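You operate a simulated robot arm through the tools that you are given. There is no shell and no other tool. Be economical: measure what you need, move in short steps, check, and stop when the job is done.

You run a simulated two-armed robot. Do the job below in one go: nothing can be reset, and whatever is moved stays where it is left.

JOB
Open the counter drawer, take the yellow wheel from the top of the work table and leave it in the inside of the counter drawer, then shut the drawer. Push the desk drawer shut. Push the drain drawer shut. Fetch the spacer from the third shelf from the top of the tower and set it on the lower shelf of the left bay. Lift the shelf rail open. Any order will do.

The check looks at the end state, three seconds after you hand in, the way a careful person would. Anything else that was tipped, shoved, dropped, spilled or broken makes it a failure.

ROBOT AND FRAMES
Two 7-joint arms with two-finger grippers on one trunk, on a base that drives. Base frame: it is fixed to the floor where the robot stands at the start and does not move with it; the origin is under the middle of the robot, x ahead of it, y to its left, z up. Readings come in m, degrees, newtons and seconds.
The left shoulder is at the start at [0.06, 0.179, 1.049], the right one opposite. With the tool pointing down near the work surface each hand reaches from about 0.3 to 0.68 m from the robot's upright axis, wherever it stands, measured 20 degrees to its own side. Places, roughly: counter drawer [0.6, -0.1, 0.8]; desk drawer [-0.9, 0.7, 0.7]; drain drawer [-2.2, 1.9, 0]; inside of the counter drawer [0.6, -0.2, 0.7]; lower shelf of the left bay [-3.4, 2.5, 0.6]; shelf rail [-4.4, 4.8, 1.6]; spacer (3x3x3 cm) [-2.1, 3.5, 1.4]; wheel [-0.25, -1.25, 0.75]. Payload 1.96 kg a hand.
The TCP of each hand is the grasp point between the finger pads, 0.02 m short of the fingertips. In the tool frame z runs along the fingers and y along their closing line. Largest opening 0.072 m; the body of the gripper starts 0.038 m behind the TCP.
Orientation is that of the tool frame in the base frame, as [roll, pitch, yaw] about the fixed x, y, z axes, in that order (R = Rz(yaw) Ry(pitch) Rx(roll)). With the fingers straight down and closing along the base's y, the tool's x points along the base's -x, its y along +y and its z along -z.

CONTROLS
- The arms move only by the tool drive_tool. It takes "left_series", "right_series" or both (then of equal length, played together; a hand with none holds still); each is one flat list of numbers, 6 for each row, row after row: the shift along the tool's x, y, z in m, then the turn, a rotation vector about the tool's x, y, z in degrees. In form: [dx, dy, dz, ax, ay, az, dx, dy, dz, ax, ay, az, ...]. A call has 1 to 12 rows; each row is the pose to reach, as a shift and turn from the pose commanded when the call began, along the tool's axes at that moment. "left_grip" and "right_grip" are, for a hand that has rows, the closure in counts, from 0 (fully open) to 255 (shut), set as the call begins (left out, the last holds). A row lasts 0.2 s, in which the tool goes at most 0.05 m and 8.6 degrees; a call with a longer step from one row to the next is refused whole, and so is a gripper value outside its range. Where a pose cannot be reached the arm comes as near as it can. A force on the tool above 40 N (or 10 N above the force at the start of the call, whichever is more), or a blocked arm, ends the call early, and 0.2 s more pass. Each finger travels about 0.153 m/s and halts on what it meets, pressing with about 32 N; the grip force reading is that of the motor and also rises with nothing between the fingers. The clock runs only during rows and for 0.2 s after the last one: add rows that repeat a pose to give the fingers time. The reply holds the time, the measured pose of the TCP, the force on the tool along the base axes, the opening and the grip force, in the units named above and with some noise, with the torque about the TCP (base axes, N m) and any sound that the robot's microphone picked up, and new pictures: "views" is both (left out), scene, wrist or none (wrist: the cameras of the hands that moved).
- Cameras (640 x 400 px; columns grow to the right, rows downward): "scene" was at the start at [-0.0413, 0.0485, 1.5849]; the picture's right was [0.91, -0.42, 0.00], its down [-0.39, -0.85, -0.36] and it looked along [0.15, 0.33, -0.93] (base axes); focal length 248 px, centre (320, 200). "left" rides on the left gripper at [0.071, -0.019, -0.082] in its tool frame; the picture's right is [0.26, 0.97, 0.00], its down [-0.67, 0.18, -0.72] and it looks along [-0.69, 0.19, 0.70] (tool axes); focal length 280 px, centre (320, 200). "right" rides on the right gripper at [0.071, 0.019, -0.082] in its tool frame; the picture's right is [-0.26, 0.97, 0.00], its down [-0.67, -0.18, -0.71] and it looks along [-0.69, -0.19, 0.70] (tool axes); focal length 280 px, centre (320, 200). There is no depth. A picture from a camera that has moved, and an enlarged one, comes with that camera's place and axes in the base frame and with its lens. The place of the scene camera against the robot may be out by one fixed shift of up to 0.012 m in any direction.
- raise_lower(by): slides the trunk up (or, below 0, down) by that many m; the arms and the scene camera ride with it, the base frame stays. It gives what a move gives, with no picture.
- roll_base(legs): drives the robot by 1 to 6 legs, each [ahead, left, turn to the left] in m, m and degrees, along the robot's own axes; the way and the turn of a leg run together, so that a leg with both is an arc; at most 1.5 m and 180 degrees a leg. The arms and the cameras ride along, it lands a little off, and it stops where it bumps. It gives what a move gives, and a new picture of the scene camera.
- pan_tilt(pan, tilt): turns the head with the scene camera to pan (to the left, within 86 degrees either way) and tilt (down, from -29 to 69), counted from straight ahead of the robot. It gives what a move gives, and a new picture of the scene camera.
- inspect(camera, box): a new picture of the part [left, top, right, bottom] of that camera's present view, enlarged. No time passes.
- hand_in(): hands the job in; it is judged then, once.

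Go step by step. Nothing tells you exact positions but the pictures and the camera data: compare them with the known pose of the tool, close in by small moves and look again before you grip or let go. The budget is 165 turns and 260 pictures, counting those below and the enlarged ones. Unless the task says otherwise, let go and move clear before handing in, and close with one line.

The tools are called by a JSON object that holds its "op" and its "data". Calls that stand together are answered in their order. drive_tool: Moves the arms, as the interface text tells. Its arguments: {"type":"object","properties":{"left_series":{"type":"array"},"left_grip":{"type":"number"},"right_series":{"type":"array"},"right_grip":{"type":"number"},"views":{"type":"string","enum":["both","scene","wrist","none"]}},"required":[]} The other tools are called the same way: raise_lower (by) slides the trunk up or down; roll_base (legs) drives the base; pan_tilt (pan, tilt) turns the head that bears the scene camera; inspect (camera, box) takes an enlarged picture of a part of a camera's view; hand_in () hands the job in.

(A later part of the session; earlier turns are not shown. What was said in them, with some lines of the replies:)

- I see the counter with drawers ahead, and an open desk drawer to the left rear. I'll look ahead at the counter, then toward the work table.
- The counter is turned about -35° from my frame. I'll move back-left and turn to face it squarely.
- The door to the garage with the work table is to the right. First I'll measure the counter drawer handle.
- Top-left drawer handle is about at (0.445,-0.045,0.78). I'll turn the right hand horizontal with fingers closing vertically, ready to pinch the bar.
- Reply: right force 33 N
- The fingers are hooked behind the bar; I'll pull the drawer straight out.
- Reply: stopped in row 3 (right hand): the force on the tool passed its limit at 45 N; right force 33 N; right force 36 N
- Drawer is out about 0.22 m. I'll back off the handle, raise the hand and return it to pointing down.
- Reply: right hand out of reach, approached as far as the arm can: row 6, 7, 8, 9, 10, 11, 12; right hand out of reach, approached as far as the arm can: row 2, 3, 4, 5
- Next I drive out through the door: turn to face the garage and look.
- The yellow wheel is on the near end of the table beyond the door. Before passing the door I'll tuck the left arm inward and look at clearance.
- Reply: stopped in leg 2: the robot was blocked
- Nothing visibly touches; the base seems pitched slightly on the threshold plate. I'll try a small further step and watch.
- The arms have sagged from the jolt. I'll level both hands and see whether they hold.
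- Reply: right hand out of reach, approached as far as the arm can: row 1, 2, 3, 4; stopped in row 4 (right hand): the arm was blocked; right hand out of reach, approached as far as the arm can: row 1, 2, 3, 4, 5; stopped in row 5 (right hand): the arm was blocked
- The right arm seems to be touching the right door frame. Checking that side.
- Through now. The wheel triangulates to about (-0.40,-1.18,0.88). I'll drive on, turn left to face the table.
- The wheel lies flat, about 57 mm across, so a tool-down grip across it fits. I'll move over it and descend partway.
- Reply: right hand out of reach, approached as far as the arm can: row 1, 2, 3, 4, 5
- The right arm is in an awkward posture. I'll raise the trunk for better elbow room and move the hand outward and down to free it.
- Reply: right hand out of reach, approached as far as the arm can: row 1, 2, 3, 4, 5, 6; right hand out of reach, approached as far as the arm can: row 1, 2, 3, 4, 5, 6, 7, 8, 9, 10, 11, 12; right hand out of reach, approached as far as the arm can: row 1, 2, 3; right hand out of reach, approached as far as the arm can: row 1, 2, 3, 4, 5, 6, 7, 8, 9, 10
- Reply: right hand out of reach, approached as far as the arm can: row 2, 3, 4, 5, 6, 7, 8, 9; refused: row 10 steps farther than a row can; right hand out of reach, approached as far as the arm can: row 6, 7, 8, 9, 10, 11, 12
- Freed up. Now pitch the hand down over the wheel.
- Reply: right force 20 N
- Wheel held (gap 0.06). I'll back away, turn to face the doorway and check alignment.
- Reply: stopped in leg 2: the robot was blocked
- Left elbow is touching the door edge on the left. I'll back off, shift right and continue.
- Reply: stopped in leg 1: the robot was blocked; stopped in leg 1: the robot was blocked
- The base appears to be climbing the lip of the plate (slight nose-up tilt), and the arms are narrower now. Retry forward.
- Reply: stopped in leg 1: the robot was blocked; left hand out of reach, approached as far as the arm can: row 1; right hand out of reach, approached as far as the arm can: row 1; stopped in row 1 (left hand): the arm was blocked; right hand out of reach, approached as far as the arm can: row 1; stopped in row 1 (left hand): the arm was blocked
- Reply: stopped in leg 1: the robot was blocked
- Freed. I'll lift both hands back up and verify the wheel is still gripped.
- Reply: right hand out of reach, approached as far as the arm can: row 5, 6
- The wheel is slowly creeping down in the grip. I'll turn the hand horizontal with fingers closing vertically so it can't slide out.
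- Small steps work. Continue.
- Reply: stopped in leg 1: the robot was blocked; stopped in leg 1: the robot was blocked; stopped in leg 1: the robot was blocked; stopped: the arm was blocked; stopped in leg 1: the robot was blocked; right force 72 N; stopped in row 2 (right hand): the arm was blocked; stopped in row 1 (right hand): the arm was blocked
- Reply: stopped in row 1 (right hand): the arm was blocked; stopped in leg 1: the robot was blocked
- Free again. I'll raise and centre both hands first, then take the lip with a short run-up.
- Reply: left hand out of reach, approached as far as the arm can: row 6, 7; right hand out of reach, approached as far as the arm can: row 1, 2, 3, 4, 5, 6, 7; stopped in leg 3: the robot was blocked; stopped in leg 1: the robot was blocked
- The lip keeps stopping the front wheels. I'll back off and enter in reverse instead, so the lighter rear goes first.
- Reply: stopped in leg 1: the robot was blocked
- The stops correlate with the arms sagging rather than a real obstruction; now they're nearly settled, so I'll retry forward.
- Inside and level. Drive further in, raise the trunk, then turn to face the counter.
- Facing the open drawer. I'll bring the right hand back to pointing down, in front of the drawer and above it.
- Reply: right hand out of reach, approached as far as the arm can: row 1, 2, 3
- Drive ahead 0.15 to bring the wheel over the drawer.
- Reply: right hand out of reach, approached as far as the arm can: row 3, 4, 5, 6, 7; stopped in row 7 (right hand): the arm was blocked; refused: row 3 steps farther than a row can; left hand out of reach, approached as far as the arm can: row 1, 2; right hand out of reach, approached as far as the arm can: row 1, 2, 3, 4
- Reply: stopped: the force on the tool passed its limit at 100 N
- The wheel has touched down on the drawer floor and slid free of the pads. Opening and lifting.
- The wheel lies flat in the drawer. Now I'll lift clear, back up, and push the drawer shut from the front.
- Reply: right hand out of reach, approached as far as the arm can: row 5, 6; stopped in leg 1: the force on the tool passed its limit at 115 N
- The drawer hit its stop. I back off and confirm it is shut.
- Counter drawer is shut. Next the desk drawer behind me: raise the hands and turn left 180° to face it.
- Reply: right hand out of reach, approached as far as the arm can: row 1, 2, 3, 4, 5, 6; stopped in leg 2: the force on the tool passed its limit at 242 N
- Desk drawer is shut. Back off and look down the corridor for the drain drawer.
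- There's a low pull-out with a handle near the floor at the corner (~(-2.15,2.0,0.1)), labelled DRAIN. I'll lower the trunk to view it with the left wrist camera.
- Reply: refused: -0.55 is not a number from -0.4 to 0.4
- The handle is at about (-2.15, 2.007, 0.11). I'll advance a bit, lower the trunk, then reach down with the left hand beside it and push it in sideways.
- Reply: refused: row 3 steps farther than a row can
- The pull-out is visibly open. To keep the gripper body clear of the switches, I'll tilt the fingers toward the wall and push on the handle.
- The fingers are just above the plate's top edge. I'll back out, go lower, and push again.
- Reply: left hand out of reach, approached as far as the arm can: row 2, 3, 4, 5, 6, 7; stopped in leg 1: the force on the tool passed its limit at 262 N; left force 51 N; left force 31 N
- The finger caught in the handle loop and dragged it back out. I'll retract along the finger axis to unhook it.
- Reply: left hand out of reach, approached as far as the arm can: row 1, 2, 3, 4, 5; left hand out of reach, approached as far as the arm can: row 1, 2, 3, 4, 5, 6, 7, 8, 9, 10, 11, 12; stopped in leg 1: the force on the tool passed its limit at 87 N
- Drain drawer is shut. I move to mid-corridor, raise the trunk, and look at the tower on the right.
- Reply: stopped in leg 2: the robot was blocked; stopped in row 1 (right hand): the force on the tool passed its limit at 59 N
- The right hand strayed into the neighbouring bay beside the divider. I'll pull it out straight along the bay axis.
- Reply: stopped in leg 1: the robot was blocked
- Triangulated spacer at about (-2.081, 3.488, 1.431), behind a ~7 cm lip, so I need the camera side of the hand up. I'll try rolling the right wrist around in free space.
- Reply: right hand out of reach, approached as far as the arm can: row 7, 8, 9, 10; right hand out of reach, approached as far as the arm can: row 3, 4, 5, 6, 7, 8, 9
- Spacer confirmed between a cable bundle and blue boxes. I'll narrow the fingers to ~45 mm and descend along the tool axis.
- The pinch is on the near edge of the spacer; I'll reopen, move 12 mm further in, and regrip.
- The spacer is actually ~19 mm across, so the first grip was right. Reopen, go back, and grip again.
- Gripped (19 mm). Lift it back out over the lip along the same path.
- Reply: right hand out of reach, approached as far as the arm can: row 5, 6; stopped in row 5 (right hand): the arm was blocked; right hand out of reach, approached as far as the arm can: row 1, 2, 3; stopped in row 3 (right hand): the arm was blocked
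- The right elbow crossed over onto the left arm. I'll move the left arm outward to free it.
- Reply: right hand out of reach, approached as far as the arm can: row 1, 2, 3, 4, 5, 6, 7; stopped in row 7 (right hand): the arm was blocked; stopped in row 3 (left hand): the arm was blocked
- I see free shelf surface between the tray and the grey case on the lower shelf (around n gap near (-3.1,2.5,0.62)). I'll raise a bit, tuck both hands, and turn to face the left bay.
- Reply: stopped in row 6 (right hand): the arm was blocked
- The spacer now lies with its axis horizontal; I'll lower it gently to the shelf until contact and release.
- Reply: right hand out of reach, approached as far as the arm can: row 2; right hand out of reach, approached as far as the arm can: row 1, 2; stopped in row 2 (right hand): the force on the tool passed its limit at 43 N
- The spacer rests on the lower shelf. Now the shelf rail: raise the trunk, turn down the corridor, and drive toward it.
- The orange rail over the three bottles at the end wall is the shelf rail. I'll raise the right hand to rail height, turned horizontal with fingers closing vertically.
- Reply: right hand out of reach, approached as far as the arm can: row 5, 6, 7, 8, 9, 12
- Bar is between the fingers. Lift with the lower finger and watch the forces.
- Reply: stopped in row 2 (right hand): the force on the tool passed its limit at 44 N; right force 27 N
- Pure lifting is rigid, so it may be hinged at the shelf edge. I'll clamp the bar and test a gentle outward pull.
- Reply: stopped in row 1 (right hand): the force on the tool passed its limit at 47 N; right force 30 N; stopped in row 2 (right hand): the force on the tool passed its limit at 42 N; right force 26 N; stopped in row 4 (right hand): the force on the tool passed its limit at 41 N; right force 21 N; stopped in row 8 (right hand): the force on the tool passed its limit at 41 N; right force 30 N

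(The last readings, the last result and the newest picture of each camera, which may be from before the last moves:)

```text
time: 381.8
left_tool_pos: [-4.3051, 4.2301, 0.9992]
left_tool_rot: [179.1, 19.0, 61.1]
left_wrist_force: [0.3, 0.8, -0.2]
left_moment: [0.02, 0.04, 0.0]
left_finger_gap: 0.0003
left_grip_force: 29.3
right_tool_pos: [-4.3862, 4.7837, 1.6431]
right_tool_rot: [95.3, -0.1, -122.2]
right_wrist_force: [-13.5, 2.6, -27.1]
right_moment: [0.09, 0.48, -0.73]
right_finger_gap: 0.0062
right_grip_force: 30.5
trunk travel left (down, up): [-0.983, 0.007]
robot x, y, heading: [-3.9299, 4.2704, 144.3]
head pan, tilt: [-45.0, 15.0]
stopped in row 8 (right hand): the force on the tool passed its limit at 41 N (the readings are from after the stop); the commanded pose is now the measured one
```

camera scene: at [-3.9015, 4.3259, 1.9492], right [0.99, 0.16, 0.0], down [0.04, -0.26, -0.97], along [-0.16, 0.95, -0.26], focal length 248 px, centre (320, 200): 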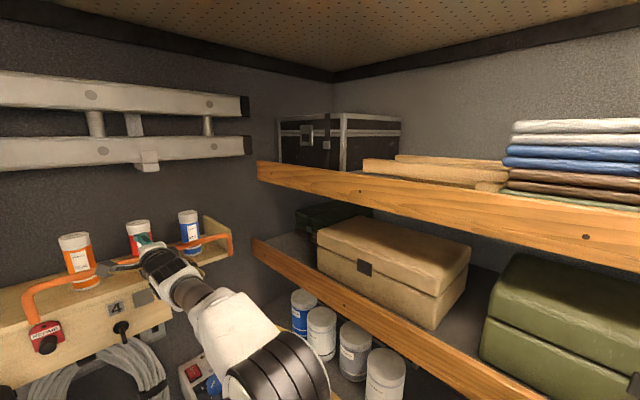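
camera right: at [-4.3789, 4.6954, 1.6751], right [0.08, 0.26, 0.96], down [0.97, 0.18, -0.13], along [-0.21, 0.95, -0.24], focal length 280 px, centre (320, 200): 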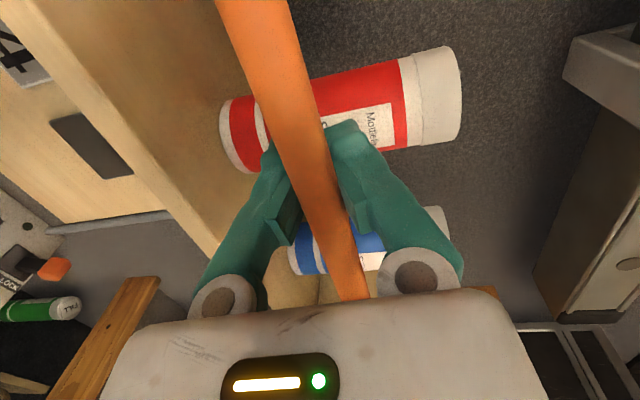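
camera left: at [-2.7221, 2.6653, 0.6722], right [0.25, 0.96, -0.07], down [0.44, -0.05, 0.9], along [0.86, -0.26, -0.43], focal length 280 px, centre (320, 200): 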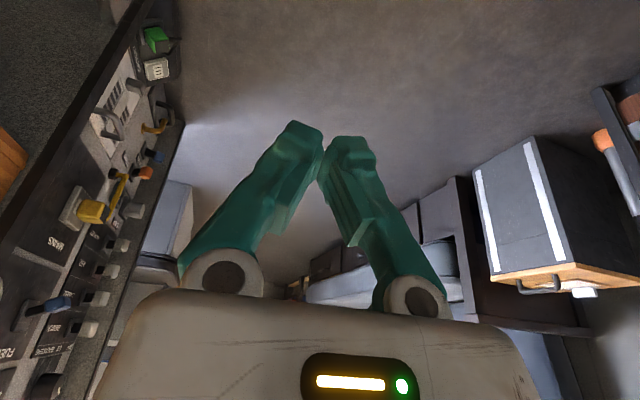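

{"op": "inspect", "data": {"camera": "scene", "box": [10, 190, 250, 340]}}

```text
2.67 times, centred on (130, 265) of scene
camera zoom: at [-3.9056, 4.3263, 1.9496], right [0.99, 0.16, 0.0], down [0.04, -0.26, -0.97], along [-0.16, 0.95, -0.26], focal length 661 px, centre (827, 27)
5 turns are left
```

zoom: 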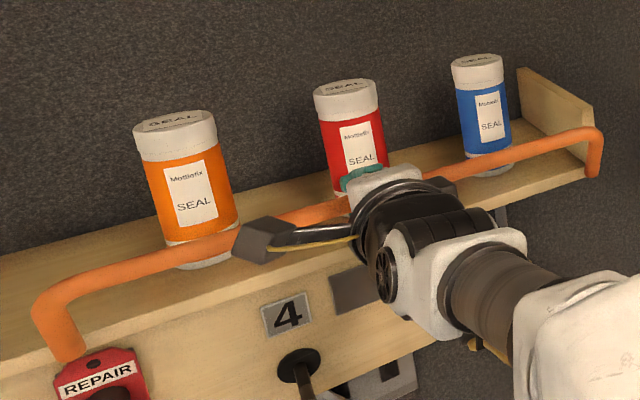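

The bar has moved out and slightly down, consistent with a hinge at the shelf edge. I'll follow that arc further and look.

{"op": "drive_tool", "data": {"right_series": [0, -0.0033, -0.0057, 0, 0, 0, 0, -0.0075, -0.0108, 0, 0, 0, 0, -0.0123, -0.0154, 0, 0, 0, 0, -0.0176, -0.0193, 0, 0, 0, 0, -0.0233, -0.0225, 0, 0, 0, 0, -0.0294, -0.0251, 0, 0, 0, 0, -0.0358, -0.0268, 0, 0, 0, 0, -0.0423, -0.0278, 0, 0, 0, 0, -0.0489, -0.028, 0, 0, 0, 0, -0.0554, -0.0273, 0, 0, 0], "views": "none"}}

{"op": "drive_tool", "data": {"right_series": [0, 0, 0, 0, 0, 0], "views": "none"}}

{"op": "inspect", "data": {"camera": "scene", "box": [10, 190, 250, 340]}}

```text
time: 384.0
left_tool_pos: [-4.3022, 4.2279, 0.9994]
left_tool_rot: [179.1, 19.0, 61.0]
left_wrist_force: [0.0, 0.4, 0.3]
left_moment: [0.02, 0.01, -0.01]
left_finger_gap: 0.0003
left_grip_force: 29.8
right_tool_pos: [-4.3559, 4.7644, 1.5997]
right_tool_rot: [94.3, 0.0, -122.5]
right_wrist_force: [-0.4, -0.8, -0.9]
right_moment: [0.07, 0.09, 0.0]
right_finger_gap: 0.0001
right_grip_force: 29.9
trunk travel left (down, up): [-0.983, 0.007]
robot x, y, heading: [-3.9286, 4.2663, 144.6]
head pan, tilt: [-45.0, 15.0]
```

```text
time: 384.4
left_tool_pos: [-4.3023, 4.2291, 0.9991]
left_tool_rot: [179.1, 19.0, 61.1]
left_wrist_force: [0.0, 0.2, -0.7]
left_moment: [-0.04, 0.03, -0.01]
left_finger_gap: 0.0
left_grip_force: 29.6
right_tool_pos: [-4.3559, 4.7659, 1.598]
right_tool_rot: [94.3, 0.1, -122.4]
right_wrist_force: [-0.8, 1.0, -1.1]
right_moment: [0.02, 0.03, 0.04]
right_finger_gap: 0.0
right_grip_force: 29.7
trunk travel left (down, up): [-0.983, 0.007]
robot x, y, heading: [-3.9297, 4.2689, 144.3]
head pan, tilt: [-45.0, 15.0]
```

```text
2.67 times, centred on (130, 265) of scene
camera zoom: at [-3.9012, 4.3246, 1.9494], right [0.99, 0.16, 0.0], down [0.04, -0.26, -0.97], along [-0.16, 0.95, -0.26], focal length 661 px, centre (827, 27)
4 turns are left
```

zoom: 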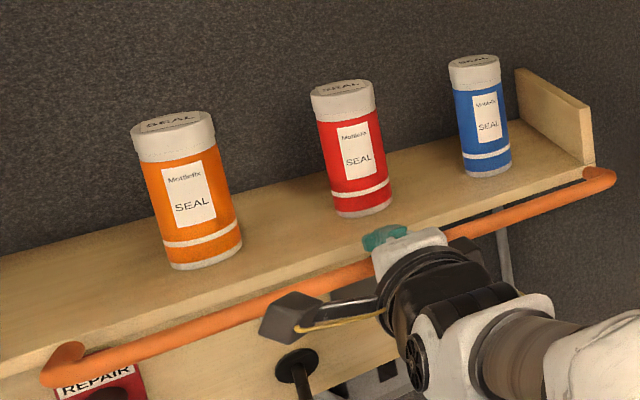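

The rail has swung open to about horizontal. I'll press it down gently to its stop, then lift off and back the hand away.

{"op": "drive_tool", "data": {"right_series": [0, -0.006, 0, 0, 0, 0, 0, -0.012, 0, 0, 0, 0, 0, -0.018, 0, 0, 0, 0, 0, -0.024, 0, 0, 0, 0, 0, -0.03, 0, 0, 0, 0], "views": "none"}}

{"op": "drive_tool", "data": {"right_series": [0, 0.02, 0, 0, 0, 0, 0, 0.045, 0, 0, 0, 0, 0, 0.07, -0.02, 0, 0, 0, 0, 0.08, -0.05, 0, 0, 0, 0, 0.08, -0.09, 0, 0, 0, 0, 0.08, -0.13, 0, 0, 0], "views": "none"}}

{"op": "inspect", "data": {"camera": "scene", "box": [10, 190, 250, 340]}}

```text
time: 385.6
left_tool_pos: [-4.3017, 4.2286, 0.9993]
left_tool_rot: [179.2, 19.0, 61.1]
left_wrist_force: [0.0, 0.0, -0.2]
left_moment: [0.0, 0.01, 0.03]
left_finger_gap: 0.0
left_grip_force: 29.5
right_tool_pos: [-4.3551, 4.7642, 1.5727]
right_tool_rot: [93.9, -0.1, -122.4]
right_wrist_force: [-6.8, 7.2, 17.7]
right_moment: [-0.3, -0.14, -0.03]
right_finger_gap: 0.0
right_grip_force: 29.4
trunk travel left (down, up): [-0.983, 0.007]
robot x, y, heading: [-3.933, 4.2717, 144.3]
head pan, tilt: [-45.0, 15.0]
```

```text
time: 386.5
left_tool_pos: [-4.3121, 4.2364, 0.9955]
left_tool_rot: [178.5, 19.2, 60.9]
left_wrist_force: [-0.2, -0.1, -0.9]
left_moment: [0.01, 0.03, 0.02]
left_finger_gap: 0.0001
left_grip_force: 29.5
right_tool_pos: [-4.3613, 4.7664, 1.6165]
right_tool_rot: [96.6, -0.5, -122.1]
right_wrist_force: [-32.9, 20.4, -27.2]
right_moment: [0.0, 0.2, -0.48]
right_finger_gap: 0.0062
right_grip_force: 31.1
trunk travel left (down, up): [-0.983, 0.007]
robot x, y, heading: [-3.9327, 4.2694, 144.3]
head pan, tilt: [-45.0, 15.0]
stopped in row 4 (right hand): the force on the tool passed its limit at 53 N (the readings are from after the stop); the commanded pose is now the measured one
```

```text
2.67 times, centred on (130, 265) of scene
camera zoom: at [-3.9206, 4.3378, 1.9487], right [0.99, 0.16, 0.01], down [0.05, -0.26, -0.96], along [-0.16, 0.95, -0.27], focal length 661 px, centre (827, 27)
3 turns are left
```

zoom: 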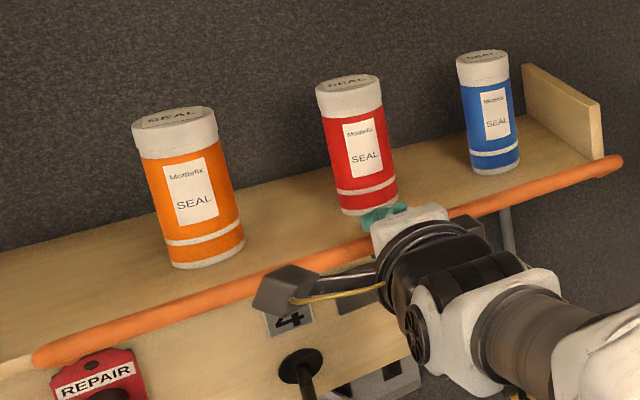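

The bar is still caged in the fingers. Push it back down, open the fingers fully, then retract straight out.

{"op": "drive_tool", "data": {"right_series": [0, -0.008, 0, 0, 0, 0, 0, -0.016, 0, 0, 0, 0, 0, -0.025, 0, 0, 0, 0, 0, -0.034, 0, 0, 0, 0, 0, -0.043, 0, 0, 0, 0, 0, -0.043, 0, 0, 0, 0], "views": "none"}}

{"op": "drive_tool", "data": {"right_series": [0, 0, 0, 0, 0, 0, 0, 0, 0, 0, 0, 0, 0, 0, 0, 0, 0, 0, 0, 0, 0, 0, 0, 0], "right_grip": 0, "views": "none"}}

{"op": "drive_tool", "data": {"right_series": [0, 0, -0.015, 0, 0, 0, 0, 0, -0.035, 0, 0, 0, 0, 0, -0.06, 0, 0, 0, 0, 0, -0.09, 0, 0, 0, 0, 0, -0.12, 0, 0, 0], "views": "none"}}

{"op": "inspect", "data": {"camera": "scene", "box": [10, 190, 250, 340]}}

```text
time: 387.9
left_tool_pos: [-4.3071, 4.2322, 0.9982]
left_tool_rot: [178.9, 19.0, 61.0]
left_wrist_force: [-0.4, 0.3, 0.3]
left_moment: [0.01, 0.0, 0.0]
left_finger_gap: 0.0
left_grip_force: 30.0
right_tool_pos: [-4.3474, 4.7591, 1.5858]
right_tool_rot: [95.4, -0.2, -122.3]
right_wrist_force: [-21.6, 14.6, 1.6]
right_moment: [0.15, 0.22, -0.17]
right_finger_gap: 0.0057
right_grip_force: 32.7
trunk travel left (down, up): [-0.983, 0.007]
robot x, y, heading: [-3.933, 4.2726, 144.4]
head pan, tilt: [-45.0, 15.0]
```

```text
time: 388.9
left_tool_pos: [-4.3011, 4.2281, 0.9993]
left_tool_rot: [179.3, 19.0, 61.2]
left_wrist_force: [0.1, 0.3, 0.8]
left_moment: [-0.01, 0.0, 0.0]
left_finger_gap: 0.0
left_grip_force: 29.3
right_tool_pos: [-4.3396, 4.7532, 1.5897]
right_tool_rot: [95.1, -0.1, -122.3]
right_wrist_force: [0.9, -0.7, 0.1]
right_moment: [-0.01, 0.02, -0.03]
right_finger_gap: 0.072
right_grip_force: 0.1
trunk travel left (down, up): [-0.983, 0.007]
robot x, y, heading: [-3.9273, 4.271, 144.2]
head pan, tilt: [-45.0, 15.0]
```

```text
time: 390.1
left_tool_pos: [-4.3002, 4.2291, 1.0008]
left_tool_rot: [179.4, 19.0, 61.1]
left_wrist_force: [-0.3, -1.0, -0.3]
left_moment: [0.0, 0.0, 0.03]
left_finger_gap: 0.0
left_grip_force: 29.5
right_tool_pos: [-4.2398, 4.6904, 1.5951]
right_tool_rot: [95.1, -0.2, -122.3]
right_wrist_force: [-0.4, -0.2, -0.4]
right_moment: [0.0, -0.02, 0.0]
right_finger_gap: 0.0721
right_grip_force: 0.0
right hand out of reach, approached as far as the arm can: row 5
trunk travel left (down, up): [-0.983, 0.007]
robot x, y, heading: [-3.9266, 4.2704, 144.3]
head pan, tilt: [-45.0, 15.0]
```

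```text
2.67 times, centred on (130, 265) of scene
camera zoom: at [-3.8985, 4.3228, 1.9494], right [0.99, 0.16, 0.0], down [0.04, -0.25, -0.97], along [-0.16, 0.95, -0.26], focal length 661 px, centre (827, 27)
2 turns are left
```

zoom: 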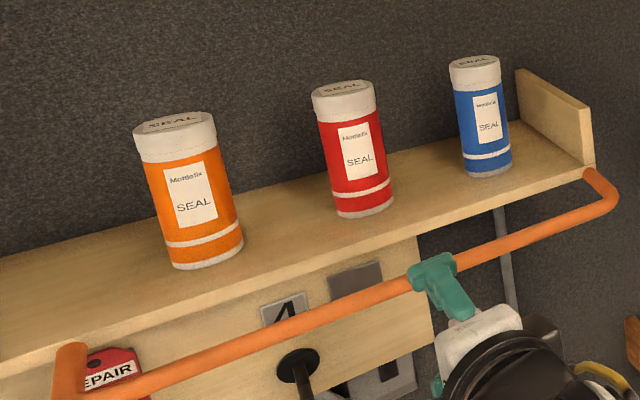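

The rail is swung open and my hand is off it. I back clear and hand in.

{"op": "roll_base", "data": {"legs": [[-0.15, 0, 0]]}}

{"op": "hand_in", "data": {}}

```text
time: 391.4
left_tool_pos: [-4.1809, 4.1401, 0.9991]
left_tool_rot: [179.1, 19.0, 61.2]
left_wrist_force: [0.0, -1.0, 0.9]
left_moment: [-0.01, -0.01, -0.01]
left_finger_gap: 0.0
left_grip_force: 29.8
right_tool_pos: [-4.1232, 4.6055, 1.5932]
right_tool_rot: [95.3, -0.1, -122.0]
right_wrist_force: [-0.3, 0.4, 0.6]
right_moment: [-0.01, -0.02, 0.01]
right_finger_gap: 0.0721
right_grip_force: 0.0
trunk travel left (down, up): [-0.983, 0.007]
robot x, y, heading: [-3.8096, 4.1819, 144.5]
head pan, tilt: [-45.0, 15.0]
camera scene: at [-3.7819, 4.239, 1.9494], right [0.99, 0.17, 0.0], down [0.04, -0.26, -0.97], along [-0.16, 0.95, -0.26], focal length 248 px, centre (320, 200)
```

scene: 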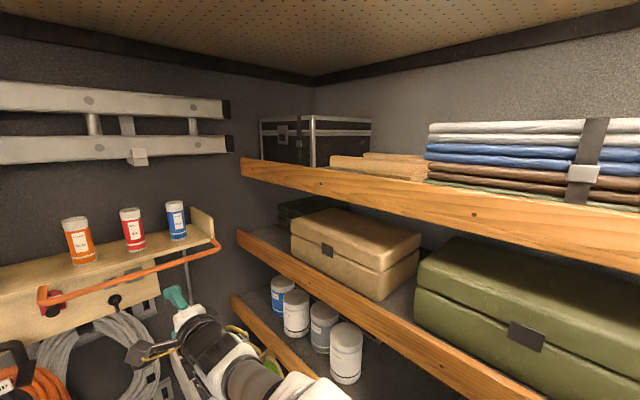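

```text
The job is handed in.
```

I've handed the job in: the wheel is in the counter drawer, all three drawers are shut, the spacer is on the lower shelf of the left bay (lying on its side), and the shelf rail is open. The rail wouldn't lift straight up; it opened by swinging outward and down. My right hand also bumped a divider in the right-hand shelves and both arms met door or post edges on the way through, though I saw nothing displaced.
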